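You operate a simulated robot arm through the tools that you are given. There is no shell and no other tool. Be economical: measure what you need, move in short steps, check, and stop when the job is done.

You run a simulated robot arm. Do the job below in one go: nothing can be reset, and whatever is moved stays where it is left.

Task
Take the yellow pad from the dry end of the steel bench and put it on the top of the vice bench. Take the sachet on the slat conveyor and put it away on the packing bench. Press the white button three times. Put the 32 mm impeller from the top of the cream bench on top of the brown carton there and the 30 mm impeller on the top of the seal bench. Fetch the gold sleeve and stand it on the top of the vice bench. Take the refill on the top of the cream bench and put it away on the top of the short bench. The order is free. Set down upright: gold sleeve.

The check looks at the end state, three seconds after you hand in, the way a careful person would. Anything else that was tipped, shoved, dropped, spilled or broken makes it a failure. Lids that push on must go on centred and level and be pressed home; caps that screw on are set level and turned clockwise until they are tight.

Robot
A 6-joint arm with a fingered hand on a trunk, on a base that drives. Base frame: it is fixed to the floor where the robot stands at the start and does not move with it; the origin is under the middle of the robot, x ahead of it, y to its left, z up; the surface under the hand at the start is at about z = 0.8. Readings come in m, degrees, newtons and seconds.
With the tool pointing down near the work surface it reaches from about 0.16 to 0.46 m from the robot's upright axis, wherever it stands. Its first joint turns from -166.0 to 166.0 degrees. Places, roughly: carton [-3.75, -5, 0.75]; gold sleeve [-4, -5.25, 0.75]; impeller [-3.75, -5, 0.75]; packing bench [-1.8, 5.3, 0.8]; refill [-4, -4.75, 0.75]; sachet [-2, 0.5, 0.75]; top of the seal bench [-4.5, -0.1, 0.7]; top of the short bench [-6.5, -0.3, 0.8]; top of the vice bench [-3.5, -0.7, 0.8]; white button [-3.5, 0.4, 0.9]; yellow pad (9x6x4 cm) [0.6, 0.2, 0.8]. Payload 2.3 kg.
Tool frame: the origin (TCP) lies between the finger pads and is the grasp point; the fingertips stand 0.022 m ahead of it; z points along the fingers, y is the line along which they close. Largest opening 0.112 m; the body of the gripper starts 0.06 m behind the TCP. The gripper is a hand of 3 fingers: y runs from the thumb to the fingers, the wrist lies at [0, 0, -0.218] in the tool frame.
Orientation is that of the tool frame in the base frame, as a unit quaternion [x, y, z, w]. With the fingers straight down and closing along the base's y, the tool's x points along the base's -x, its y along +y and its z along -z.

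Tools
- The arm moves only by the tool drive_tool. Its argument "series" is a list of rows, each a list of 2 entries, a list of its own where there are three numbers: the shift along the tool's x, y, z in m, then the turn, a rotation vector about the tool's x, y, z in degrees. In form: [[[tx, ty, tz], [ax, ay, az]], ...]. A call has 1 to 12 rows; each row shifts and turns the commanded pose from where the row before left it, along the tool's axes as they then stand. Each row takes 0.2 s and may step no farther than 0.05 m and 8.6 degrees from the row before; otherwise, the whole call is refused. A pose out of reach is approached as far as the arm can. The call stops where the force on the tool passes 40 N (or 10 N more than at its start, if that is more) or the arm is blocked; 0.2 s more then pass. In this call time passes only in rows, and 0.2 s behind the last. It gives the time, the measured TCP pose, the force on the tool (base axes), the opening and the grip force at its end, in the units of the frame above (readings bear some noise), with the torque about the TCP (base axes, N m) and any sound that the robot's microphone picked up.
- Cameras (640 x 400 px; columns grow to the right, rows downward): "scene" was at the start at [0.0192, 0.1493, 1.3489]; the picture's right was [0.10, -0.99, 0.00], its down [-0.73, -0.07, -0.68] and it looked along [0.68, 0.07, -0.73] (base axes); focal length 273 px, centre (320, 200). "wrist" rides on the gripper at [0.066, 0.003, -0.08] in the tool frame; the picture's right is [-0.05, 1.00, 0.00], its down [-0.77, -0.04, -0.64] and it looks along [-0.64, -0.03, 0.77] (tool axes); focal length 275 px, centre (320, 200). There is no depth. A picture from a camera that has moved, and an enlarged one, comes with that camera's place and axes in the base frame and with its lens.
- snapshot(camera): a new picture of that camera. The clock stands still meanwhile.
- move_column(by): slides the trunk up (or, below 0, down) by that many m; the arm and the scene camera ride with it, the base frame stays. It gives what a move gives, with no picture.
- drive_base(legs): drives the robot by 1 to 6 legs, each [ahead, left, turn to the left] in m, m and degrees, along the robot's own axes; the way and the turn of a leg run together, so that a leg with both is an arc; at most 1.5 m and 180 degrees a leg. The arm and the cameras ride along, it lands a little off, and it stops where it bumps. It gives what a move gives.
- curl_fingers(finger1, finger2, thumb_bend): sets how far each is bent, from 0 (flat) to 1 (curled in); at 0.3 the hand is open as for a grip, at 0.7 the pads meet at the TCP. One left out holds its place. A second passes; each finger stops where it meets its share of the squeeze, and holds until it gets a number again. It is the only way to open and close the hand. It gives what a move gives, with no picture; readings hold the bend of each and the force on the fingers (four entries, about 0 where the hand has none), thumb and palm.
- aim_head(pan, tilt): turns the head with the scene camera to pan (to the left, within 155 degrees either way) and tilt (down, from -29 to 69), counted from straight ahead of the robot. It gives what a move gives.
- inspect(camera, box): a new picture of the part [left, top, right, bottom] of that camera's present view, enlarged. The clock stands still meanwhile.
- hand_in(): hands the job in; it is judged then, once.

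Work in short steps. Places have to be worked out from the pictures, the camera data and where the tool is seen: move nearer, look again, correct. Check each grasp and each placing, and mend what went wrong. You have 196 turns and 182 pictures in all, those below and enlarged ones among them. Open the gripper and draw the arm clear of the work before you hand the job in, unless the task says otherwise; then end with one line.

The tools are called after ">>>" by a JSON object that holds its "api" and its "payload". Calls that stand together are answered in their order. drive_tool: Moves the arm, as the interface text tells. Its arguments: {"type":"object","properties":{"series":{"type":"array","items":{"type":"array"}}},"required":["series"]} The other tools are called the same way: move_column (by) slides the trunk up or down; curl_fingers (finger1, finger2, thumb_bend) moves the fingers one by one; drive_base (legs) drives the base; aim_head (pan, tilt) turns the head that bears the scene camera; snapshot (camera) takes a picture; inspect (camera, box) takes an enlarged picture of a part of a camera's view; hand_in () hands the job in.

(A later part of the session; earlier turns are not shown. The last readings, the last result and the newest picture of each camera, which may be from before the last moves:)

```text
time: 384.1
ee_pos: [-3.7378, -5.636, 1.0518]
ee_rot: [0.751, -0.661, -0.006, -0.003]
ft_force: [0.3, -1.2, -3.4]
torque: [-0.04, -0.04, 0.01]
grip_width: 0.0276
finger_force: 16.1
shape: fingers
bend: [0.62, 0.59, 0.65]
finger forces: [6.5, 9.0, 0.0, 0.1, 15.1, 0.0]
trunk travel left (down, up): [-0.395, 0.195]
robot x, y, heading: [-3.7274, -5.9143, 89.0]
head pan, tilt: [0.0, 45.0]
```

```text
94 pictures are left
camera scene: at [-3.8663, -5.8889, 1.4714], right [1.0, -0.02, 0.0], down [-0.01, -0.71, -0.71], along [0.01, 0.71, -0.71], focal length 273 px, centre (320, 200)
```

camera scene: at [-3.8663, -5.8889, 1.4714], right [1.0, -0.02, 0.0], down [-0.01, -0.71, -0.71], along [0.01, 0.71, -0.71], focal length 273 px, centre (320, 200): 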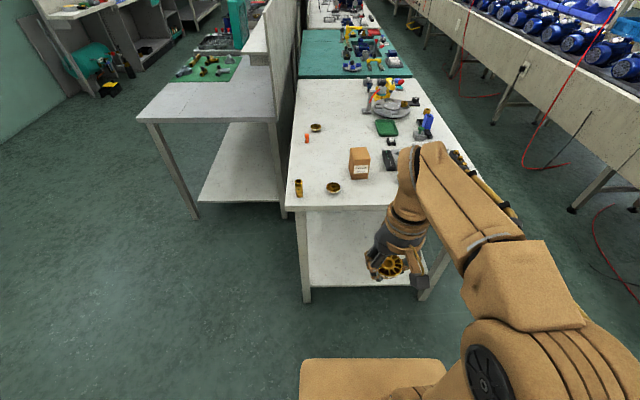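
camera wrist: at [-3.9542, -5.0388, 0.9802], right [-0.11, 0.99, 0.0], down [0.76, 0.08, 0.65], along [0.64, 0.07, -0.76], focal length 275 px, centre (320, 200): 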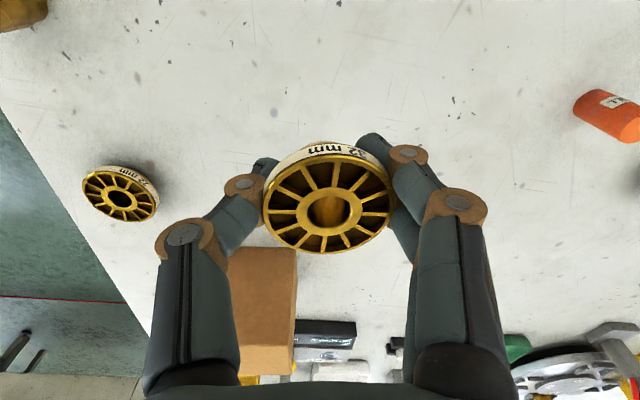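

Carton top ≈(-3.71, -5.065). Drive 0.4 m ahead and look with the wrist camera.

>>> {"api": "drive_base", "payload": {"legs": [[0.42, 0, 1]]}}

>>> {"api": "snapshot", "payload": {"camera": "wrist"}}

>>> {"api": "snapshot", "payload": {"camera": "scene"}}

```text
time: 386.7
ee_pos: [-3.7316, -5.2229, 1.0516]
ee_rot: [0.752, -0.659, -0.006, -0.003]
ft_force: [-0.3, -0.2, -3.5]
torque: [-0.02, -0.02, 0.0]
grip_width: 0.0276
finger_force: 15.3
shape: fingers
bend: [0.62, 0.59, 0.65]
finger forces: [6.5, 9.0, 0.0, 0.1, 15.0, 0.0]
trunk travel left (down, up): [-0.395, 0.195]
robot x, y, heading: [-3.7196, -5.4982, 89.0]
head pan, tilt: [0.0, 45.0]
```

```text
93 pictures are left
camera wrist: at [-3.7265, -5.2892, 1.1302], right [-1.0, -0.08, 0.0], down [-0.06, 0.76, 0.64], along [-0.06, 0.64, -0.76], focal length 275 px, centre (320, 200)
```

wrist: 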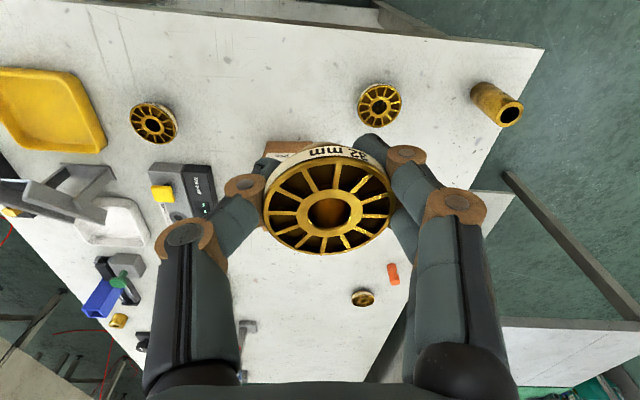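

```text
92 pictures are left
camera scene: at [-3.86, -5.4768, 1.4714], right [1.0, -0.01, 0.0], down [-0.01, -0.71, -0.71], along [0.01, 0.71, -0.71], focal length 273 px, centre (320, 200)
```

scene: 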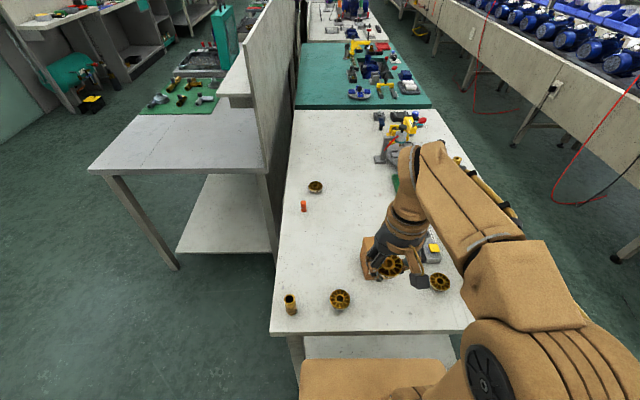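

I read the markings of the remaining impellers from here.

>>> {"api": "inspect", "payload": {"camera": "wrist", "box": [112, 98, 192, 148]}}

>>> {"api": "inspect", "payload": {"camera": "scene", "box": [280, 170, 360, 220]}}

>>> {"api": "inspect", "payload": {"camera": "wrist", "box": [335, 255, 415, 315]}}

```text
8.00 times, centred on (152, 123) of wrist
camera zoom: at [-3.7265, -5.2892, 1.1302], right [-1.0, -0.08, 0.0], down [-0.06, 0.76, 0.64], along [-0.06, 0.64, -0.76], focal length 2202 px, centre (1664, 816)
```

zoom: 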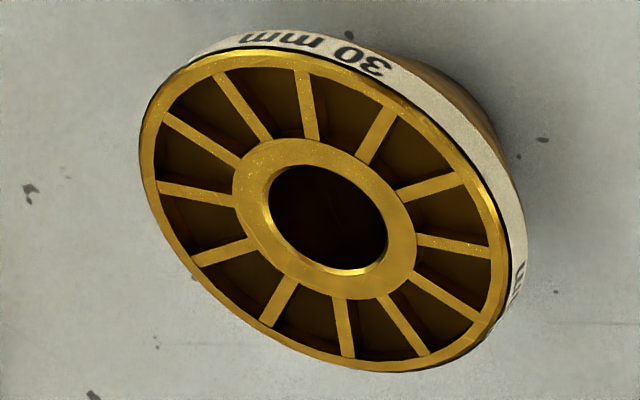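

```text
8.00 times, centred on (320, 195) of scene
camera zoom: at [-3.86, -5.4768, 1.4714], right [1.0, -0.01, 0.0], down [-0.01, -0.71, -0.71], along [0.01, 0.71, -0.71], focal length 2181 px, centre (320, 240)
```

zoom: 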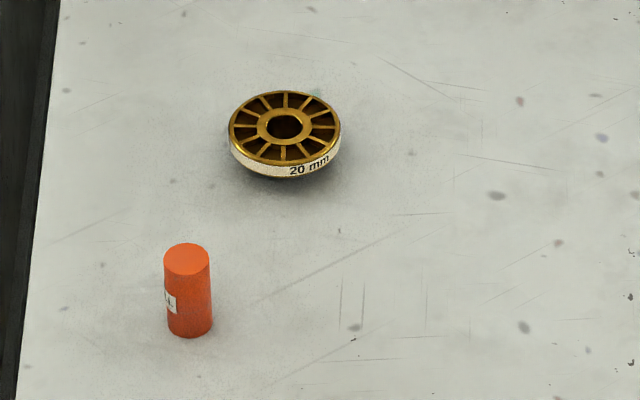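

```text
6.67 times, centred on (375, 285) of wrist
camera zoom: at [-3.7265, -5.2892, 1.1302], right [-1.0, -0.08, 0.0], down [-0.06, 0.76, 0.64], along [-0.06, 0.64, -0.76], focal length 1835 px, centre (-47, -367)
```

zoom: 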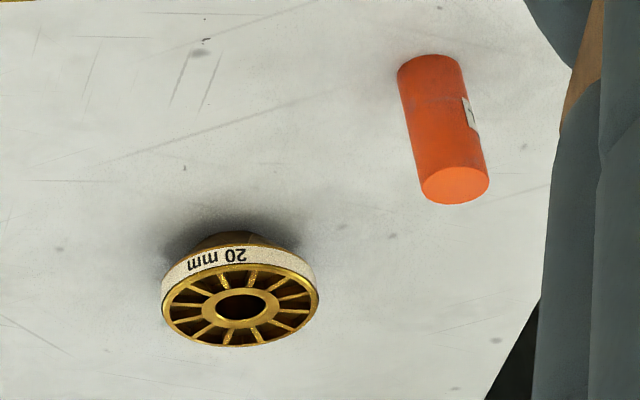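

D is the 30 mm one. Now the carton: zoom on it in the scene view to refine its top.

>>> {"api": "inspect", "payload": {"camera": "scene", "box": [340, 220, 460, 300]}}

```text
5.00 times, centred on (400, 260) of scene
camera zoom: at [-3.86, -5.4768, 1.4714], right [1.0, -0.01, 0.0], down [-0.01, -0.71, -0.71], along [0.01, 0.71, -0.71], focal length 1363 px, centre (-80, -100)
```

zoom: 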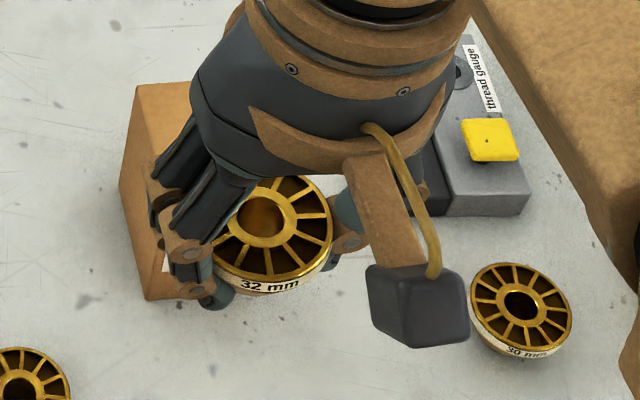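

Carton: x −3.736…−3.657, y −5.11…−5.03. I move the impeller above its centre and descend to check.

>>> {"api": "drive_tool", "payload": {"series": [[[-0.0364, -0.0143, 0], [0, 0, 0]], [[-0.0364, -0.0143, 0], [0, 0, 0]], [[-0.0364, -0.0143, 0], [0, 0, 0]], [[-0.0364, -0.0143, 0], [0, 0, 0]], [[0, 0, 0.04], [0, 0, 0]], [[0, 0, 0.04], [0, 0, 0]]]}}

>>> {"api": "snapshot", "payload": {"camera": "wrist"}}

>>> {"api": "inspect", "payload": {"camera": "scene", "box": [320, 180, 480, 290]}}

```text
time: 388.1
ee_pos: [-3.6937, -5.0711, 0.975]
ee_rot: [0.752, -0.659, -0.005, -0.003]
ft_force: [-0.4, 0.0, -3.0]
torque: [0.01, 0.0, 0.02]
grip_width: 0.0274
finger_force: 15.5
shape: fingers
bend: [0.62, 0.59, 0.65]
finger forces: [6.8, 8.9, 0.1, 0.0, 15.0, 0.0]
trunk travel left (down, up): [-0.395, 0.195]
robot x, y, heading: [-3.7199, -5.5021, 89.1]
head pan, tilt: [0.0, 45.0]
```

```text
87 pictures are left
camera wrist: at [-3.688, -5.1378, 1.0545], right [-1.0, -0.08, 0.0], down [-0.06, 0.76, 0.64], along [-0.06, 0.64, -0.76], focal length 275 px, centre (320, 200)
```

wrist: 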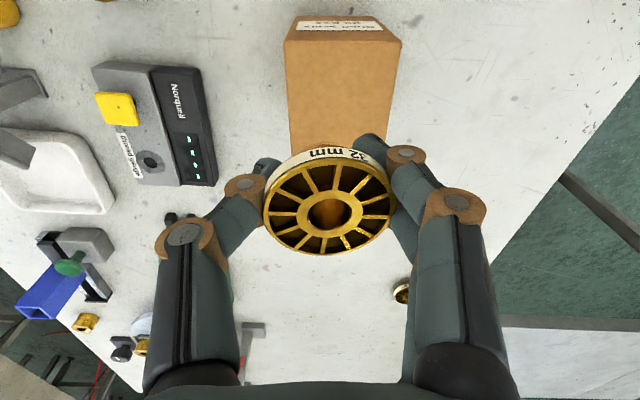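

```text
3.64 times, centred on (400, 235) of scene
camera zoom: at [-3.86, -5.4766, 1.4714], right [1.0, -0.01, 0.0], down [-0.01, -0.71, -0.71], along [0.01, 0.71, -0.71], focal length 991 px, centre (29, 73)
```

zoom: 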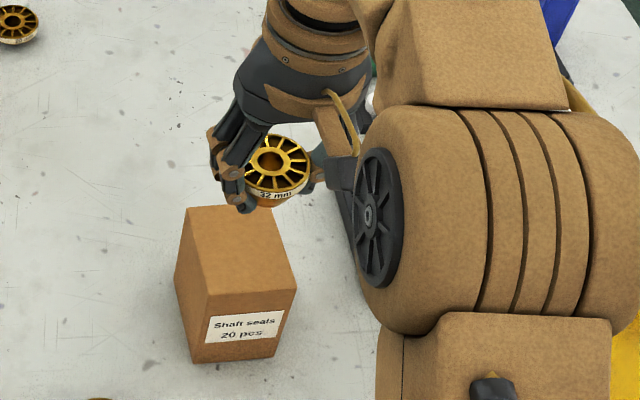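

Carton centre is (-3.705, -5.07), top z≈0.89. Shift 8 mm and descend to near contact.

>>> {"api": "drive_tool", "payload": {"series": [[[-0.001, 0.008, 0.02], [0, 0, 0]], [[0, 0, 0.025], [0, 0, 0]], [[0, 0, 0.004], [0, 0, 0]]]}}

>>> {"api": "drive_tool", "payload": {"series": [[[0, 0, 0.003], [0, 0, 0]], [[0, 0, 0.002], [0, 0, 0]]]}}

>>> {"api": "inspect", "payload": {"camera": "scene", "box": [320, 180, 480, 290]}}

```text
time: 388.9
ee_pos: [-3.7038, -5.0697, 0.9247]
ee_rot: [0.752, -0.659, -0.006, -0.003]
ft_force: [-0.3, -0.5, -2.8]
torque: [-0.02, -0.04, -0.01]
grip_width: 0.0271
finger_force: 15.3
shape: fingers
bend: [0.62, 0.59, 0.65]
finger forces: [6.7, 8.9, 0.1, 0.0, 14.9, 0.0]
trunk travel left (down, up): [-0.395, 0.195]
robot x, y, heading: [-3.721, -5.502, 89.0]
head pan, tilt: [0.0, 45.0]
```

```text
time: 389.5
ee_pos: [-3.7023, -5.0697, 0.9208]
ee_rot: [0.751, -0.66, -0.006, -0.005]
ft_force: [0.6, 2.0, 13.8]
torque: [0.1, 0.29, -0.02]
grip_width: 0.026
finger_force: 17.4
shape: fingers
bend: [0.64, 0.61, 0.66]
finger forces: [5.8, 13.0, 0.1, 0.0, 15.3, 0.0]
trunk travel left (down, up): [-0.395, 0.195]
robot x, y, heading: [-3.7218, -5.4996, 89.3]
head pan, tilt: [0.0, 45.0]
```

```text
3.64 times, centred on (400, 235) of scene
camera zoom: at [-3.86, -5.4793, 1.4718], right [1.0, -0.01, 0.0], down [-0.01, -0.71, -0.71], along [0.01, 0.71, -0.71], focal length 991 px, centre (29, 73)
```

zoom: 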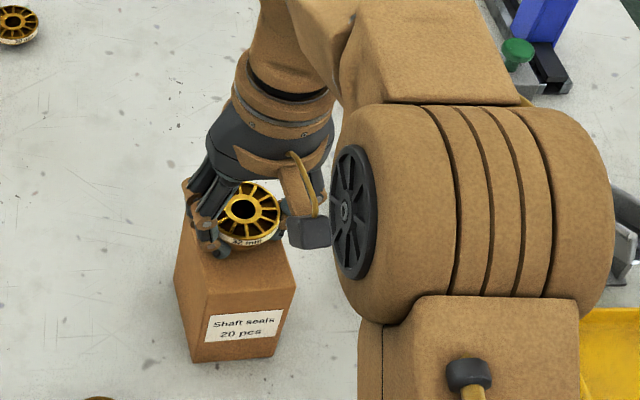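

Contact made. Relieve preload by 2 mm, then open in two stages and rise.

>>> {"api": "drive_tool", "payload": {"series": [[[0, 0, -0.0025], [0, 0, 0]]]}}

>>> {"api": "curl_fingers", "payload": {"finger1": 0.55, "finger2": 0.54, "thumb_bend": 0.6}}

>>> {"api": "snapshot", "payload": {"camera": "wrist"}}

```text
time: 389.9
ee_pos: [-3.7031, -5.0699, 0.9211]
ee_rot: [0.752, -0.659, -0.006, -0.003]
ft_force: [-0.2, 0.8, 5.3]
torque: [0.04, 0.12, 0.01]
grip_width: 0.0263
finger_force: 15.8
shape: fingers
bend: [0.64, 0.61, 0.66]
finger forces: [6.3, 8.8, 0.0, 0.1, 15.4, 0.0]
trunk travel left (down, up): [-0.395, 0.195]
robot x, y, heading: [-3.7172, -5.4984, 89.2]
head pan, tilt: [0.0, 45.0]
```

```text
time: 390.9
ee_pos: [-3.7025, -5.0705, 0.9218]
ee_rot: [0.752, -0.659, -0.006, -0.003]
ft_force: [5.4, 2.1, 12.8]
torque: [-0.01, 0.03, -0.01]
grip_width: 0.0312
finger_force: 7.5
shape: fingers
bend: [0.59, 0.57, 0.6]
finger forces: [4.7, 5.4, 0.0, 0.1, 5.8, 0.0]
trunk travel left (down, up): [-0.395, 0.195]
robot x, y, heading: [-3.7186, -5.5005, 89.2]
head pan, tilt: [0.0, 45.0]
```

```text
84 pictures are left
camera wrist: at [-3.6962, -5.1371, 1.0012], right [-1.0, -0.08, 0.0], down [-0.06, 0.76, 0.65], along [-0.06, 0.64, -0.76], focal length 275 px, centre (320, 200)
```

wrist: 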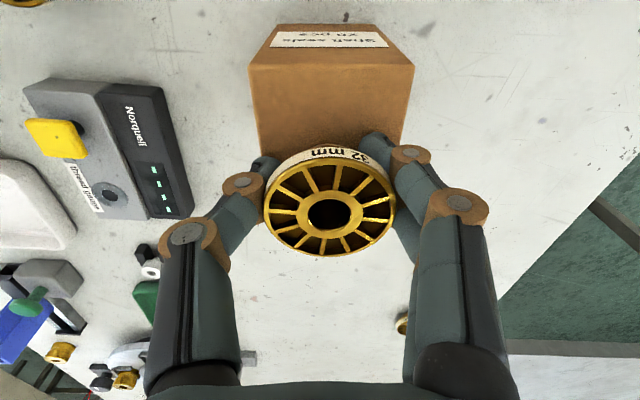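

The fingertips rest on the carton top; I rise 4 mm and open further.

>>> {"api": "drive_tool", "payload": {"series": [[[0, 0, -0.004], [0, 0, 0]]]}}

>>> {"api": "curl_fingers", "payload": {"finger1": 0.5, "finger2": 0.5, "thumb_bend": 0.5}}

>>> {"api": "inspect", "payload": {"camera": "scene", "box": [320, 180, 480, 290]}}

```text
time: 391.3
ee_pos: [-3.7029, -5.0704, 0.9238]
ee_rot: [0.752, -0.659, -0.005, -0.001]
ft_force: [0.7, -0.5, -0.1]
torque: [0.0, 0.0, 0.02]
grip_width: 0.0347
finger_force: 0.8
shape: fingers
bend: [0.55, 0.54, 0.6]
finger forces: [0.1, 0.5, 0.0, 0.0, 1.0, 0.1]
trunk travel left (down, up): [-0.395, 0.195]
robot x, y, heading: [-3.7201, -5.5019, 88.9]
head pan, tilt: [0.0, 45.0]
```

```text
time: 392.3
ee_pos: [-3.703, -5.0711, 0.9255]
ee_rot: [0.752, -0.659, -0.006, -0.003]
ft_force: [-0.6, -0.5, 0.2]
torque: [0.01, 0.03, -0.06]
grip_width: 0.0544
finger_force: 0.1
shape: fingers
bend: [0.5, 0.5, 0.5]
finger forces: [0.0, 0.0, 0.0, 0.1, 0.0, 0.1]
trunk travel left (down, up): [-0.395, 0.195]
robot x, y, heading: [-3.7202, -5.502, 89.2]
head pan, tilt: [0.0, 45.0]
```

```text
3.64 times, centred on (400, 235) of scene
camera zoom: at [-3.86, -5.4777, 1.4714], right [1.0, -0.01, 0.0], down [-0.01, -0.71, -0.71], along [0.01, 0.71, -0.71], focal length 991 px, centre (29, 73)
```

zoom: 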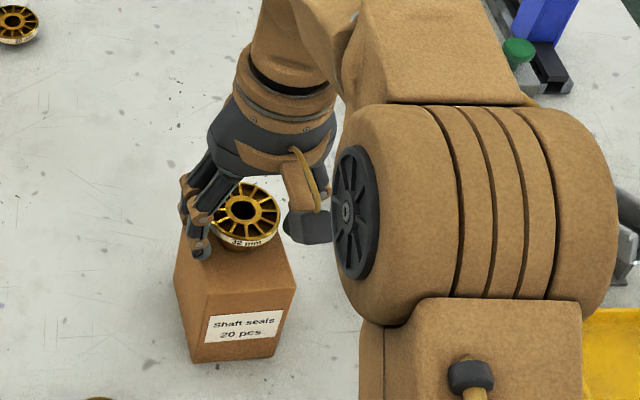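

Impeller sits on the carton. Open fully before rising so the rim is not caught.

>>> {"api": "curl_fingers", "payload": {"finger1": 0.28, "finger2": 0.28, "thumb_bend": 0.28}}

>>> {"api": "drive_tool", "payload": {"series": [[[0, 0, -0.04], [0, 0, 0]], [[0, 0, -0.05], [0, 0, 0]], [[0.05, 0, -0.03], [0, 0, 0]], [[0.05, 0, 0], [0, 0, 0]]]}}

>>> {"api": "snapshot", "payload": {"camera": "wrist"}}

>>> {"api": "snapshot", "payload": {"camera": "scene"}}

```text
time: 393.3
ee_pos: [-3.7035, -5.07, 0.9239]
ee_rot: [0.751, -0.66, -0.006, -0.003]
ft_force: [0.2, -1.0, 0.0]
torque: [0.03, 0.02, 0.01]
grip_width: 0.1149
finger_force: 0.1
shape: fingers
bend: [0.28, 0.28, 0.28]
finger forces: [0.0, 0.0, 0.0, 0.0, 0.1, 0.0]
trunk travel left (down, up): [-0.395, 0.195]
robot x, y, heading: [-3.7206, -5.5025, 89.2]
head pan, tilt: [0.0, 45.0]
```

```text
refused: row 3 steps farther than a row can; nothing moved
```

```text
82 pictures are left
camera wrist: at [-3.697, -5.1366, 1.0047], right [-1.0, -0.08, 0.0], down [-0.06, 0.76, 0.65], along [-0.06, 0.64, -0.76], focal length 275 px, centre (320, 200)
```

wrist: 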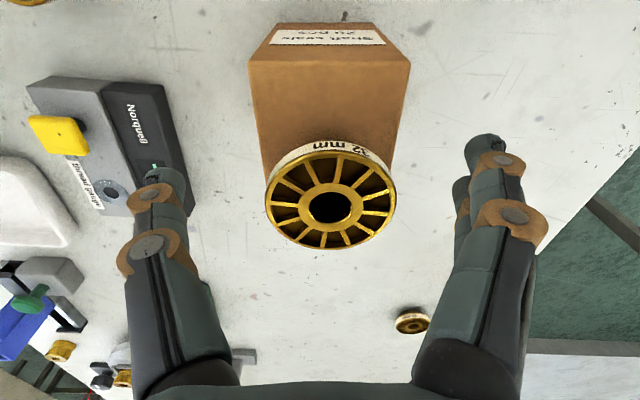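

```text
81 pictures are left
camera scene: at [-3.86, -5.4777, 1.4714], right [1.0, -0.01, 0.0], down [-0.01, -0.71, -0.71], along [0.01, 0.71, -0.71], focal length 273 px, centre (320, 200)
```

scene: 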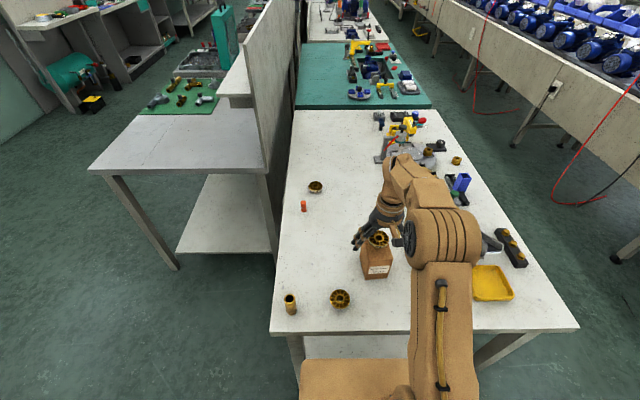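

Impeller sits well on the carton. I rise and move over the gold sleeve near (-3.93, -5.19).

>>> {"api": "drive_tool", "payload": {"series": [[[0, 0, -0.045], [0, 0, 0]], [[0, 0, -0.045], [0, 0, 0]], [[0, 0, -0.04], [0, 0, 0]], [[0.0149, 0.0401, 0], [0, 0, 0]], [[0.0149, 0.0401, 0], [0, 0, 0]], [[0.0149, 0.0401, 0], [0, 0, 0]], [[0.0149, 0.0401, 0], [0, 0, 0]], [[0.0149, 0.0401, 0], [0, 0, 0]], [[0.0149, 0.0401, 0], [0, 0, 0]]]}}

>>> {"api": "snapshot", "payload": {"camera": "wrist"}}

>>> {"api": "inspect", "payload": {"camera": "scene", "box": [250, 270, 350, 340]}}

```text
time: 395.3
ee_pos: [-3.931, -5.1913, 1.0555]
ee_rot: [0.752, -0.659, -0.007, -0.004]
ft_force: [-0.1, 0.2, 0.1]
torque: [0.01, 0.01, -0.01]
grip_width: 0.1151
finger_force: 0.0
shape: fingers
bend: [0.28, 0.28, 0.28]
finger forces: [0.0, 0.0, 0.0, 0.0, 0.0, 0.0]
trunk travel left (down, up): [-0.395, 0.195]
robot x, y, heading: [-3.7207, -5.4998, 89.2]
head pan, tilt: [0.0, 45.0]
```

```text
80 pictures are left
camera wrist: at [-3.924, -5.2567, 1.1344], right [-1.0, -0.08, 0.0], down [-0.06, 0.76, 0.65], along [-0.06, 0.64, -0.76], focal length 275 px, centre (320, 200)
```

wrist: 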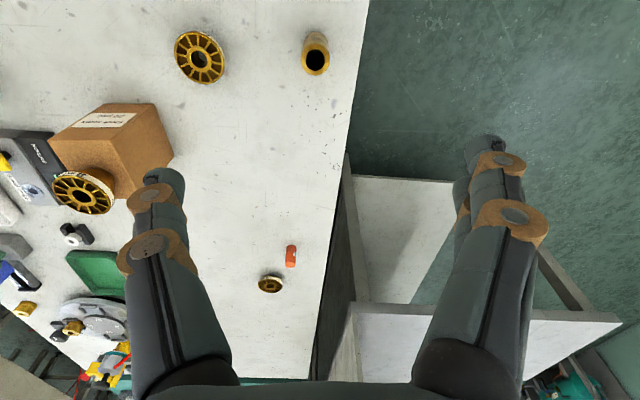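

```text
5.71 times, centred on (300, 305) of scene
camera zoom: at [-3.8607, -5.478, 1.4714], right [1.0, -0.01, 0.0], down [-0.01, -0.71, -0.71], along [0.01, 0.71, -0.71], focal length 1558 px, centre (434, -400)
```

zoom: 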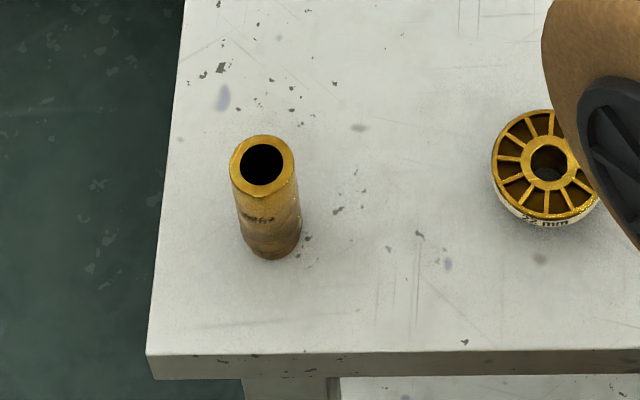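

Sleeve: (-3.927, -5.196), top 0.874, Ø≈26 mm. Align and descend around it.

>>> {"api": "drive_tool", "payload": {"series": [[[0.005, -0.003, 0.04], [0, 0, 0]], [[0, 0, 0.045], [0, 0, 0]], [[0, 0, 0.045], [0, 0, 0]]]}}

>>> {"api": "snapshot", "payload": {"camera": "wrist"}}

```text
time: 396.1
ee_pos: [-3.9251, -5.1966, 0.9216]
ee_rot: [0.752, -0.659, -0.006, -0.003]
ft_force: [0.0, 1.0, 0.8]
torque: [-0.01, -0.02, -0.03]
grip_width: 0.115
finger_force: 0.0
shape: fingers
bend: [0.28, 0.28, 0.28]
finger forces: [0.0, 0.0, 0.1, 0.0, 0.0, 0.0]
trunk travel left (down, up): [-0.395, 0.195]
robot x, y, heading: [-3.7184, -5.5021, 89.1]
head pan, tilt: [0.0, 45.0]
```

```text
78 pictures are left
camera wrist: at [-3.9197, -5.2636, 1.0008], right [-1.0, -0.08, 0.0], down [-0.06, 0.76, 0.64], along [-0.06, 0.64, -0.76], focal length 275 px, centre (320, 200)
```

wrist: 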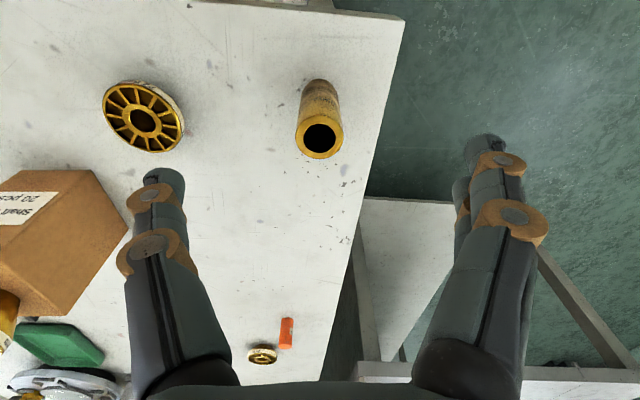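

Perfectly centred. I narrow the fingers a little (to clear the 22 mm impeller) and descend to mid-sleeve.

>>> {"api": "curl_fingers", "payload": {"finger1": 0.4, "finger2": 0.4, "thumb_bend": 0.4}}

>>> {"api": "drive_tool", "payload": {"series": [[[0, 0, 0.04], [0, 0, 0]], [[0, 0, 0.042], [0, 0, 0]]]}}

>>> {"api": "curl_fingers", "payload": {"finger1": 0.7, "finger2": 0.7, "thumb_bend": 0.7}}

>>> {"api": "snapshot", "payload": {"camera": "wrist"}}

```text
time: 397.1
ee_pos: [-3.9265, -5.1969, 0.9221]
ee_rot: [0.752, -0.66, -0.005, -0.003]
ft_force: [-1.0, 0.2, 1.0]
torque: [0.02, 0.03, -0.01]
grip_width: 0.0846
finger_force: 0.1
shape: fingers
bend: [0.4, 0.4, 0.4]
finger forces: [0.0, 0.0, 0.0, 0.0, 0.1, 0.0]
trunk travel left (down, up): [-0.395, 0.195]
robot x, y, heading: [-3.7213, -5.5005, 89.1]
head pan, tilt: [0.0, 45.0]
```

```text
time: 397.7
ee_pos: [-3.9269, -5.1919, 0.8404]
ee_rot: [0.752, -0.659, -0.005, -0.003]
ft_force: [0.0, 0.6, 0.8]
torque: [0.01, -0.03, 0.0]
grip_width: 0.0846
finger_force: 0.2
shape: fingers
bend: [0.4, 0.4, 0.4]
finger forces: [0.0, 0.1, 0.1, 0.0, 0.1, 0.0]
trunk travel left (down, up): [-0.395, 0.195]
robot x, y, heading: [-3.7177, -5.5016, 89.3]
head pan, tilt: [0.0, 45.0]
```

```text
time: 398.7
ee_pos: [-3.9256, -5.1943, 0.8401]
ee_rot: [0.752, -0.659, -0.005, -0.003]
ft_force: [-0.3, 0.7, 0.1]
torque: [0.01, -0.01, -0.01]
grip_width: 0.0189
finger_force: 8.4
shape: fingers
bend: [0.64, 0.64, 0.66]
finger forces: [3.8, 3.8, 0.0, 0.0, 7.6, 0.0]
trunk travel left (down, up): [-0.395, 0.195]
robot x, y, heading: [-3.7195, -5.5006, 89.3]
head pan, tilt: [0.0, 45.0]
```

```text
77 pictures are left
camera wrist: at [-3.9194, -5.2599, 0.9199], right [-1.0, -0.08, 0.0], down [-0.06, 0.76, 0.65], along [-0.06, 0.64, -0.76], focal length 275 px, centre (320, 200)
```

wrist: 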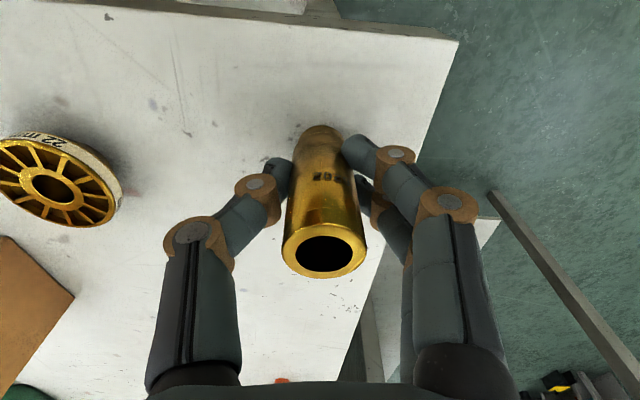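

Grip is light (7.6 N); squeeze a bit more, then lift.

>>> {"api": "curl_fingers", "payload": {"finger1": 0.85, "finger2": 0.85, "thumb_bend": 0.85}}

>>> {"api": "drive_tool", "payload": {"series": [[[0, 0, -0.02], [0, 0, 0]], [[0, 0, -0.04], [0, 0, 0]], [[0, 0, -0.05], [0, 0, 0]], [[0, 0, -0.05], [0, 0, 0]], [[0, 0, -0.05], [0, 0, 0]]]}}

>>> {"api": "snapshot", "payload": {"camera": "wrist"}}

```text
time: 399.7
ee_pos: [-3.9263, -5.1921, 0.8399]
ee_rot: [0.752, -0.659, -0.005, -0.004]
ft_force: [-0.7, -0.6, -1.3]
torque: [0.01, -0.01, -0.02]
grip_width: 0.0169
finger_force: 25.5
shape: fingers
bend: [0.71, 0.71, 0.67]
finger forces: [13.1, 13.2, 0.0, 0.1, 24.6, 0.0]
trunk travel left (down, up): [-0.395, 0.195]
robot x, y, heading: [-3.7205, -5.5002, 89.0]
head pan, tilt: [0.0, 45.0]
```

```text
time: 400.9
ee_pos: [-3.9247, -5.1955, 1.0578]
ee_rot: [0.752, -0.659, -0.006, -0.004]
ft_force: [0.0, 1.0, -0.9]
torque: [-0.01, 0.01, 0.0]
grip_width: 0.0166
finger_force: 26.1
shape: fingers
bend: [0.71, 0.71, 0.67]
finger forces: [14.2, 13.8, 0.1, 0.0, 24.6, 0.0]
trunk travel left (down, up): [-0.395, 0.195]
robot x, y, heading: [-3.7188, -5.5041, 89.0]
head pan, tilt: [0.0, 45.0]
```

```text
76 pictures are left
camera wrist: at [-3.9179, -5.2635, 1.1379], right [-1.0, -0.09, 0.0], down [-0.06, 0.76, 0.65], along [-0.06, 0.64, -0.76], focal length 275 px, centre (320, 200)
```

wrist: 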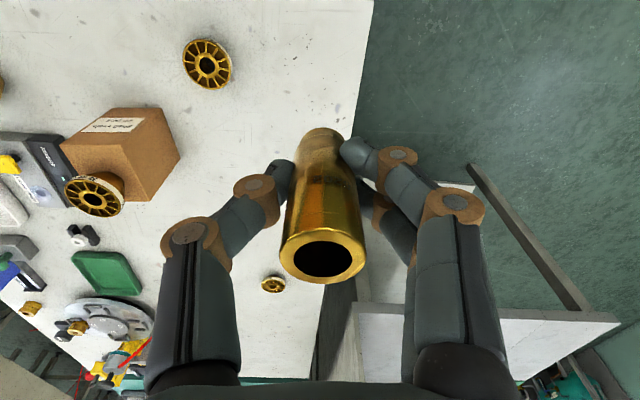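

Sleeve held firmly. I drive back around the end and up the aisle to the vice bench.

>>> {"api": "drive_base", "payload": {"legs": [[-0.35, 0, 0], [0, -1.0, 1], [1.225, 0, 0], [1.225, 0, 0], [1.225, 0, 0], [1.225, 0, 0]]}}

>>> {"api": "drive_base", "payload": {"legs": [[0, 0, 90]]}}

>>> {"api": "aim_head", "payload": {"pan": 0, "tilt": 50}}

>>> {"api": "snapshot", "payload": {"camera": "scene"}}

```text
time: 431.6
ee_pos: [-2.9507, -0.6029, 1.0575]
ee_rot: [0.761, -0.649, -0.005, -0.003]
ft_force: [0.2, 0.6, -1.7]
torque: [0.01, 0.0, -0.01]
grip_width: 0.0169
finger_force: 26.4
shape: fingers
bend: [0.71, 0.71, 0.67]
finger forces: [14.1, 13.9, 0.1, 0.0, 24.5, 0.1]
trunk travel left (down, up): [-0.395, 0.195]
robot x, y, heading: [-2.7359, -0.901, 90.7]
head pan, tilt: [0.0, 45.0]
```

```text
time: 435.9
ee_pos: [-3.0268, -1.1275, 1.058]
ee_rot: [0.995, 0.101, -0.005, 0.002]
ft_force: [-0.7, -0.8, -0.5]
torque: [-0.02, -0.02, -0.02]
grip_width: 0.0164
finger_force: 26.3
shape: fingers
bend: [0.71, 0.71, 0.67]
finger forces: [14.0, 14.1, 0.0, 0.1, 24.3, 0.1]
trunk travel left (down, up): [-0.395, 0.195]
robot x, y, heading: [-2.7379, -0.9018, -176.8]
head pan, tilt: [0.0, 45.0]
```

```text
time: 436.6
ee_pos: [-3.0266, -1.1268, 1.0577]
ee_rot: [0.995, 0.101, -0.006, 0.001]
ft_force: [-0.7, 0.8, -0.6]
torque: [0.01, 0.01, 0.02]
grip_width: 0.0164
finger_force: 26.2
shape: fingers
bend: [0.71, 0.71, 0.67]
finger forces: [14.1, 14.1, 0.1, 0.1, 24.4, 0.0]
trunk travel left (down, up): [-0.395, 0.195]
robot x, y, heading: [-2.7364, -0.8997, -176.7]
head pan, tilt: [0.0, 50.0]
```

```text
75 pictures are left
camera scene: at [-2.7465, -1.0428, 1.4645], right [-0.06, 1.0, 0.0], down [0.76, 0.04, -0.64], along [-0.64, -0.04, -0.77], focal length 273 px, centre (320, 200)
```

scene: 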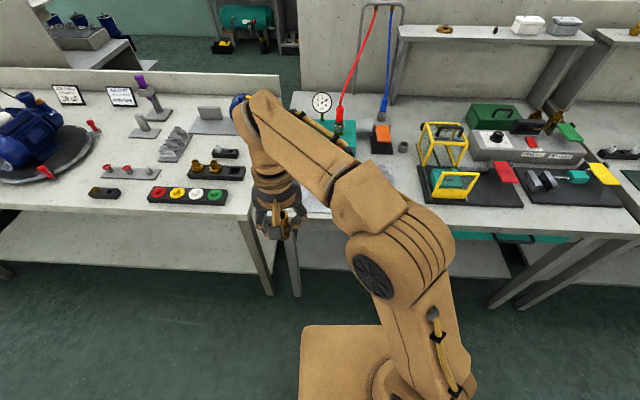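

I position so the sleeve can be set at about (-3.36, -0.90), clear of the pad.

>>> {"api": "drive_base", "payload": {"legs": [[0, -0.2, -3.2], [0.25, 0, 0]]}}

>>> {"api": "snapshot", "payload": {"camera": "wrist"}}

>>> {"api": "snapshot", "payload": {"camera": "scene"}}

```text
time: 439.5
ee_pos: [-3.2918, -0.9101, 1.0576]
ee_rot: [0.998, 0.068, -0.006, 0.002]
ft_force: [0.7, -0.2, -0.8]
torque: [0.03, 0.0, 0.0]
grip_width: 0.0166
finger_force: 26.8
shape: fingers
bend: [0.71, 0.71, 0.67]
finger forces: [14.1, 14.0, 0.1, 0.0, 24.4, 0.0]
trunk travel left (down, up): [-0.395, 0.195]
robot x, y, heading: [-2.9879, -0.7036, 179.6]
head pan, tilt: [0.0, 50.0]
```

```text
74 pictures are left
camera wrist: at [-3.2244, -0.9034, 1.1371], right [0.09, -1.0, 0.0], down [-0.76, -0.07, 0.64], along [-0.64, -0.06, -0.76], focal length 275 px, centre (320, 200)
```

wrist: 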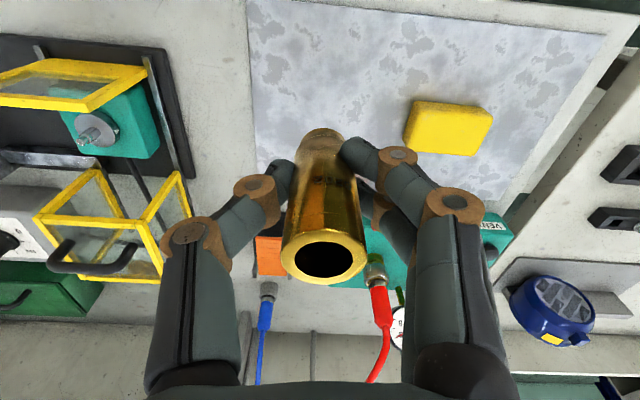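

```text
73 pictures are left
camera scene: at [-3.0069, -0.8438, 1.4645], right [0.01, 1.0, 0.0], down [0.77, -0.01, -0.64], along [-0.64, 0.01, -0.77], focal length 273 px, centre (320, 200)
```

scene: 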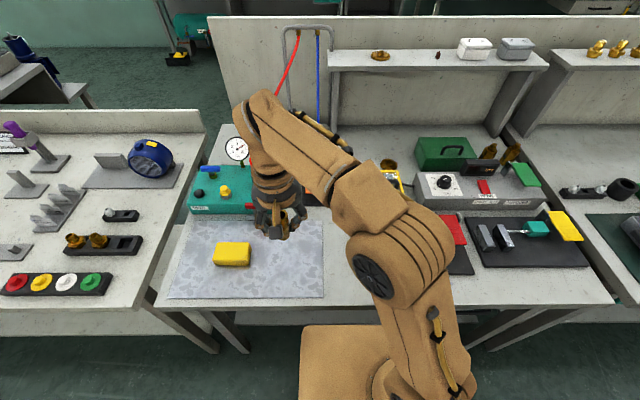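

I shift to (-3.345, -0.905) and lower to ~1 cm above the surface.

>>> {"api": "drive_tool", "payload": {"series": [[[-0.026, -0.006, 0.02], [0, 0, 0]], [[-0.026, -0.006, 0.02], [0, 0, 0]], [[0, 0, 0.045], [0, 0, 0]], [[0, 0, 0.045], [0, 0, 0]], [[0, 0, 0.045], [0, 0, 0]], [[0, 0, 0.028], [0, 0, 0]]]}}

>>> {"api": "inspect", "payload": {"camera": "scene", "box": [200, 190, 360, 290]}}

>>> {"api": "snapshot", "payload": {"camera": "wrist"}}

```text
time: 440.9
ee_pos: [-3.3461, -0.9055, 0.8527]
ee_rot: [0.998, 0.069, -0.005, 0.002]
ft_force: [0.2, 0.5, -1.1]
torque: [-0.04, -0.02, -0.02]
grip_width: 0.0164
finger_force: 25.7
shape: fingers
bend: [0.71, 0.71, 0.67]
finger forces: [14.4, 14.3, 0.1, 0.1, 24.2, 0.1]
trunk travel left (down, up): [-0.395, 0.195]
robot x, y, heading: [-2.9887, -0.7056, 179.4]
head pan, tilt: [0.0, 50.0]
```

```text
4.00 times, centred on (280, 240) of scene
camera zoom: at [-3.0063, -0.844, 1.4645], right [0.01, 1.0, 0.0], down [0.77, -0.01, -0.64], along [-0.64, 0.01, -0.77], focal length 1090 px, centre (480, 40)
```

zoom: 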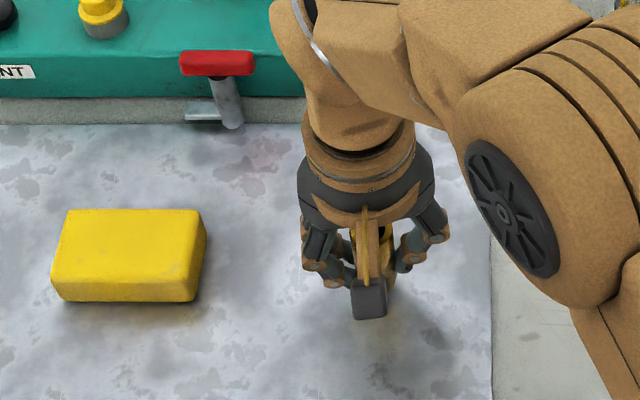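

```text
71 pictures are left
camera wrist: at [-3.2788, -0.9001, 0.9319], right [0.09, -1.0, 0.0], down [-0.76, -0.07, 0.64], along [-0.64, -0.06, -0.76], focal length 275 px, centre (320, 200)
```

wrist: 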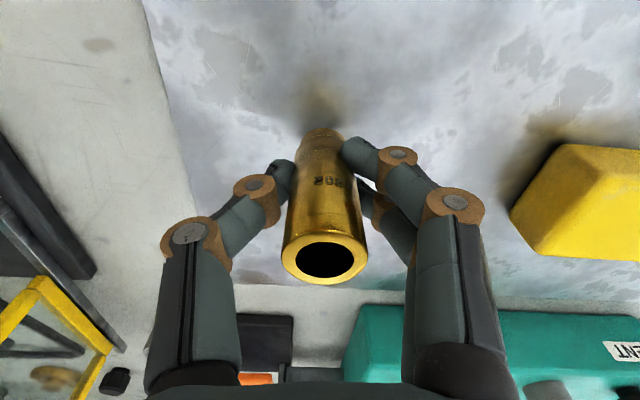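

Spot is clear. Creep down to contact.

>>> {"api": "drive_tool", "payload": {"series": [[[0, 0, 0.006], [0, 0, 0]], [[0, 0, 0.003], [0, 0, 0]], [[0, 0, 0.002], [0, 0, 0]], [[0, 0, 0.002], [0, 0, 0]]]}}

```text
time: 441.9
ee_pos: [-3.346, -0.9056, 0.8419]
ee_rot: [0.998, 0.068, -0.007, 0.001]
ft_force: [0.1, -0.2, 0.5]
torque: [0.03, 0.03, 0.0]
grip_width: 0.0161
finger_force: 27.6
shape: fingers
bend: [0.71, 0.71, 0.68]
finger forces: [15.1, 14.8, 0.0, 0.0, 24.8, 0.0]
trunk travel left (down, up): [-0.395, 0.195]
robot x, y, heading: [-2.9849, -0.7013, 179.9]
head pan, tilt: [0.0, 50.0]
```

>>> {"api": "drive_tool", "payload": {"series": [[[0, 0, 0.002], [0, 0, 0]], [[0, 0, 0.0015], [0, 0, 0]]]}}

```text
time: 442.5
ee_pos: [-3.3454, -0.9062, 0.841]
ee_rot: [0.998, 0.068, -0.008, 0.004]
ft_force: [0.7, -0.4, 21.4]
torque: [-0.06, 0.02, 0.01]
grip_width: 0.0163
finger_force: 31.5
shape: fingers
bend: [0.72, 0.72, 0.69]
finger forces: [17.0, 17.2, 0.0, 0.0, 28.5, 0.0]
trunk travel left (down, up): [-0.395, 0.195]
robot x, y, heading: [-2.9862, -0.7046, 179.5]
head pan, tilt: [0.0, 50.0]
```

Contact. Relieve a little, then open gently.

>>> {"api": "drive_tool", "payload": {"series": [[[0, 0, -0.0025], [0, 0, 0]]]}}

>>> {"api": "curl_fingers", "payload": {"finger1": 0.6, "finger2": 0.6, "thumb_bend": 0.6}}

>>> {"api": "curl_fingers", "payload": {"finger1": 0.38, "finger2": 0.38, "thumb_bend": 0.38}}

>>> {"api": "snapshot", "payload": {"camera": "wrist"}}

```text
time: 442.9
ee_pos: [-3.3466, -0.9052, 0.8397]
ee_rot: [0.998, 0.067, -0.006, 0.001]
ft_force: [-1.8, 0.1, 8.3]
torque: [0.01, 0.04, 0.01]
grip_width: 0.0162
finger_force: 29.7
shape: fingers
bend: [0.72, 0.72, 0.69]
finger forces: [15.9, 16.4, 0.0, 0.1, 27.3, 0.1]
trunk travel left (down, up): [-0.395, 0.195]
robot x, y, heading: [-2.9908, -0.7059, 179.8]
head pan, tilt: [0.0, 50.0]
```

```text
time: 443.9
ee_pos: [-3.3474, -0.9053, 0.8407]
ee_rot: [0.998, 0.068, -0.006, 0.001]
ft_force: [-0.2, 0.5, -0.3]
torque: [0.03, 0.01, 0.01]
grip_width: 0.0264
finger_force: 0.1
shape: fingers
bend: [0.6, 0.6, 0.6]
finger forces: [0.0, 0.0, 0.0, 0.0, 0.1, 0.0]
trunk travel left (down, up): [-0.395, 0.195]
robot x, y, heading: [-2.9861, -0.7027, 179.4]
head pan, tilt: [0.0, 50.0]
```

```text
time: 444.9
ee_pos: [-3.3472, -0.9055, 0.8401]
ee_rot: [0.998, 0.068, -0.006, 0.001]
ft_force: [-0.3, -0.1, 0.0]
torque: [0.0, 0.01, 0.02]
grip_width: 0.089
finger_force: 0.0
shape: fingers
bend: [0.38, 0.38, 0.38]
finger forces: [0.0, 0.1, 0.0, 0.0, 0.1, 0.1]
trunk travel left (down, up): [-0.395, 0.195]
robot x, y, heading: [-2.9899, -0.7063, 179.4]
head pan, tilt: [0.0, 50.0]
```

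```text
70 pictures are left
camera wrist: at [-3.2797, -0.8999, 0.92], right [0.09, -1.0, 0.0], down [-0.76, -0.07, 0.65], along [-0.64, -0.06, -0.76], focal length 275 px, centre (320, 200)
```

wrist: 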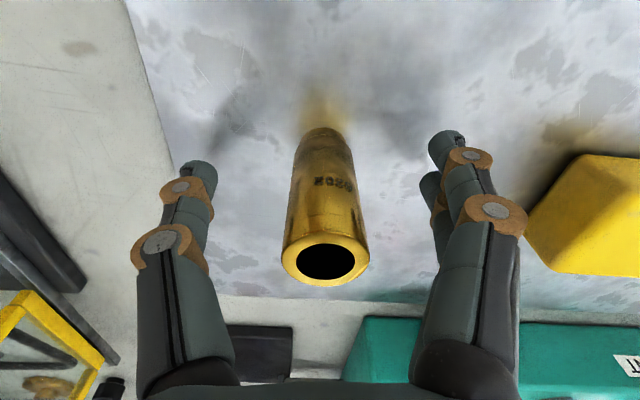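

Sleeve stands free and upright. Raise the hand and verify.

>>> {"api": "drive_tool", "payload": {"series": [[[0, 0, -0.04], [0, 0, 0]], [[0, 0, -0.05], [0, 0, 0]], [[0, 0, -0.05], [0, 0, 0]], [[0, 0, -0.05], [0, 0, 0]], [[0.045, 0, 0], [0, 0, 0]], [[0.045, 0, 0], [0, 0, 0]]]}}

>>> {"api": "snapshot", "payload": {"camera": "scene"}}

```text
time: 446.3
ee_pos: [-3.2541, -0.8918, 1.0332]
ee_rot: [0.998, 0.068, -0.005, 0.001]
ft_force: [0.3, -0.1, -1.1]
torque: [-0.02, 0.01, -0.01]
grip_width: 0.0893
finger_force: 0.1
shape: fingers
bend: [0.38, 0.38, 0.38]
finger forces: [0.0, 0.1, 0.1, 0.1, 0.1, 0.0]
trunk travel left (down, up): [-0.395, 0.195]
robot x, y, heading: [-2.9891, -0.7032, 179.5]
head pan, tilt: [0.0, 50.0]
```

```text
69 pictures are left
camera scene: at [-3.0052, -0.8434, 1.4645], right [0.01, 1.0, 0.0], down [0.77, -0.01, -0.64], along [-0.64, 0.01, -0.77], focal length 273 px, centre (320, 200)
```

scene: 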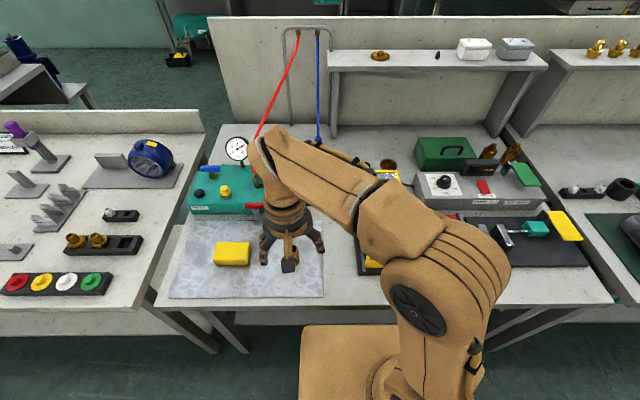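

I head back to the cream bench for the 30 mm impeller (≈(-3.545, -5.137)).

>>> {"api": "drive_base", "payload": {"legs": [[-0.25, 0, 0], [0, 0, 90.5], [1.3, 0, 0], [1.3, 0, 0], [1.3, 0, 0], [1.3, 0, 0]]}}

>>> {"api": "curl_fingers", "payload": {"finger1": 0.28, "finger2": 0.28, "thumb_bend": 0.28}}

```text
time: 476.4
ee_pos: [-2.5259, -6.1589, 1.0342]
ee_rot: [0.648, 0.762, -0.003, 0.005]
ft_force: [-0.1, 0.1, 0.3]
torque: [0.03, 0.01, 0.0]
grip_width: 0.089
finger_force: 0.1
shape: fingers
bend: [0.38, 0.38, 0.38]
finger forces: [0.0, 0.1, 0.1, 0.1, 0.0, 0.0]
trunk travel left (down, up): [-0.395, 0.195]
robot x, y, heading: [-2.7237, -5.896, -89.2]
head pan, tilt: [0.0, 50.0]
```

```text
time: 477.4
ee_pos: [-2.5264, -6.1586, 1.0336]
ee_rot: [0.648, 0.761, -0.004, 0.004]
ft_force: [0.7, 0.1, -0.5]
torque: [0.01, -0.02, 0.02]
grip_width: 0.115
finger_force: 0.1
shape: fingers
bend: [0.28, 0.28, 0.28]
finger forces: [0.1, 0.0, 0.1, 0.0, 0.0, 0.0]
trunk travel left (down, up): [-0.395, 0.195]
robot x, y, heading: [-2.72, -5.8964, -89.3]
head pan, tilt: [0.0, 50.0]
```

>>> {"api": "drive_base", "payload": {"legs": [[0, -0.73, 0], [0, 0, 179], [0.4, 0, 0]]}}

>>> {"api": "snapshot", "payload": {"camera": "wrist"}}

>>> {"api": "snapshot", "payload": {"camera": "scene"}}

```text
time: 490.6
ee_pos: [-3.6273, -5.2476, 1.0338]
ee_rot: [0.756, -0.654, -0.006, -0.004]
ft_force: [-0.1, -1.4, 0.4]
torque: [-0.03, -0.03, 0.0]
grip_width: 0.1146
finger_force: 0.1
shape: fingers
bend: [0.28, 0.28, 0.28]
finger forces: [0.0, 0.1, 0.0, 0.0, 0.1, 0.0]
trunk travel left (down, up): [-0.395, 0.195]
robot x, y, heading: [-3.4327, -5.5184, 90.0]
head pan, tilt: [0.0, 50.0]
```

```text
68 pictures are left
camera wrist: at [-3.6195, -5.315, 1.1132], right [-1.0, -0.1, 0.0], down [-0.07, 0.76, 0.64], along [-0.07, 0.64, -0.76], focal length 275 px, centre (320, 200)
```

wrist: 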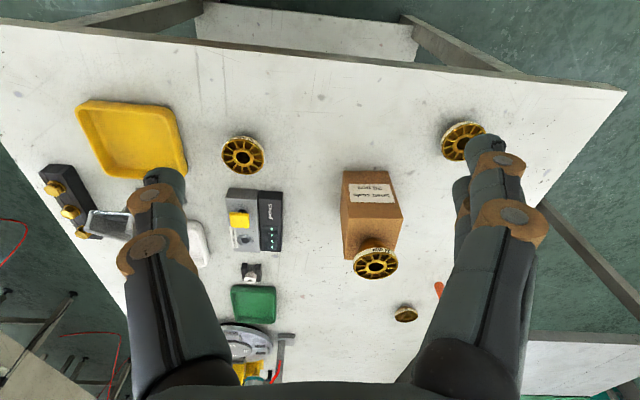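

```text
67 pictures are left
camera scene: at [-3.576, -5.4966, 1.4645], right [1.0, 0.0, 0.0], down [0.0, -0.77, -0.64], along [0.0, 0.64, -0.77], focal length 273 px, centre (320, 200)
```

scene: 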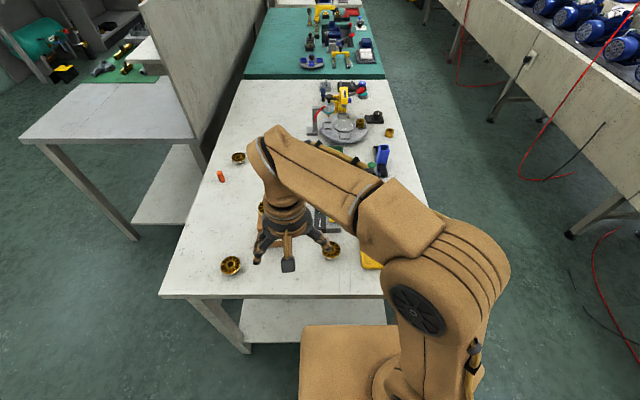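

D (30 mm) at (-3.547, -5.137). I move above it with slightly narrowed fingers.

>>> {"api": "curl_fingers", "payload": {"finger1": 0.33, "finger2": 0.33, "thumb_bend": 0.33}}

>>> {"api": "drive_tool", "payload": {"series": [[[-0.0328, -0.0317, 0], [0, 0, 0]], [[-0.0328, -0.0317, 0], [0, 0, 0]], [[-0.0328, -0.0317, 0], [0, 0, 0]], [[0, 0, 0.045], [0, 0, 0]], [[0, 0, 0.045], [0, 0, 0]], [[0, 0, 0.03], [0, 0, 0]]]}}

>>> {"api": "snapshot", "payload": {"camera": "wrist"}}

```text
time: 491.6
ee_pos: [-3.6271, -5.2493, 1.0341]
ee_rot: [0.757, -0.654, -0.005, -0.003]
ft_force: [0.5, -0.2, -0.2]
torque: [0.04, 0.01, 0.03]
grip_width: 0.104
finger_force: 0.0
shape: fingers
bend: [0.33, 0.33, 0.33]
finger forces: [0.1, 0.0, 0.0, 0.0, 0.0, 0.0]
trunk travel left (down, up): [-0.395, 0.195]
robot x, y, heading: [-3.4345, -5.5142, 89.8]
head pan, tilt: [0.0, 50.0]
```

```text
time: 493.0
ee_pos: [-3.5474, -5.1359, 0.9186]
ee_rot: [0.756, -0.655, -0.006, -0.004]
ft_force: [0.1, -0.3, 0.5]
torque: [0.0, -0.02, 0.0]
grip_width: 0.104
finger_force: 0.1
shape: fingers
bend: [0.33, 0.33, 0.33]
finger forces: [0.0, 0.1, 0.0, 0.1, 0.0, 0.0]
trunk travel left (down, up): [-0.395, 0.195]
robot x, y, heading: [-3.4338, -5.5162, 89.9]
head pan, tilt: [0.0, 50.0]
```

```text
66 pictures are left
camera wrist: at [-3.5404, -5.2023, 0.9974], right [-1.0, -0.1, 0.0], down [-0.07, 0.76, 0.65], along [-0.06, 0.64, -0.76], focal length 275 px, centre (320, 200)
```

wrist: 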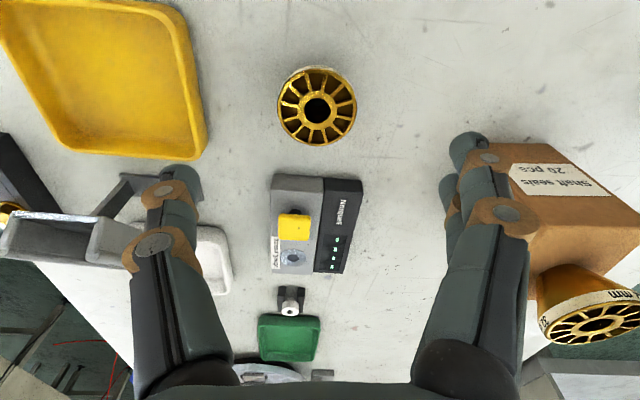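

Centred, with enough clearance to ramp, tray and carton. Descend to 0.83 and grasp.

>>> {"api": "drive_tool", "payload": {"series": [[[0, 0, 0.045], [0, 0, 0]], [[0, 0, 0.03], [0, 0, 0]], [[0, 0, 0.014], [0, 0, 0]]]}}

>>> {"api": "snapshot", "payload": {"camera": "wrist"}}

```text
time: 493.8
ee_pos: [-3.5488, -5.1359, 0.827]
ee_rot: [0.756, -0.655, -0.006, -0.004]
ft_force: [0.2, -0.6, 0.9]
torque: [0.02, -0.02, 0.02]
grip_width: 0.1041
finger_force: 0.0
shape: fingers
bend: [0.33, 0.33, 0.33]
finger forces: [0.1, 0.0, 0.0, 0.0, 0.0, 0.0]
trunk travel left (down, up): [-0.395, 0.195]
robot x, y, heading: [-3.4362, -5.512, 90.2]
head pan, tilt: [0.0, 50.0]
```

```text
65 pictures are left
camera wrist: at [-3.5415, -5.2031, 0.9066], right [-1.0, -0.1, 0.0], down [-0.07, 0.76, 0.65], along [-0.07, 0.64, -0.76], focal length 275 px, centre (320, 200)
```

wrist: 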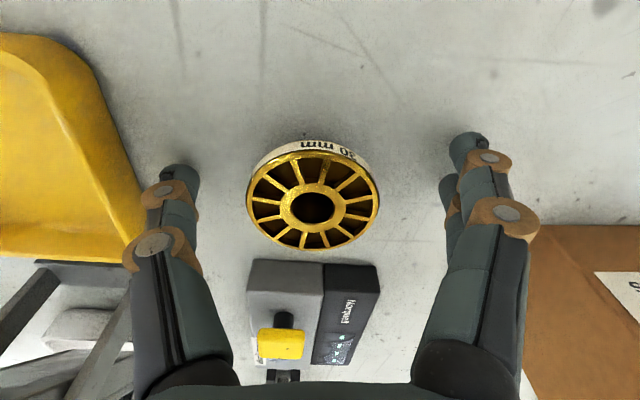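

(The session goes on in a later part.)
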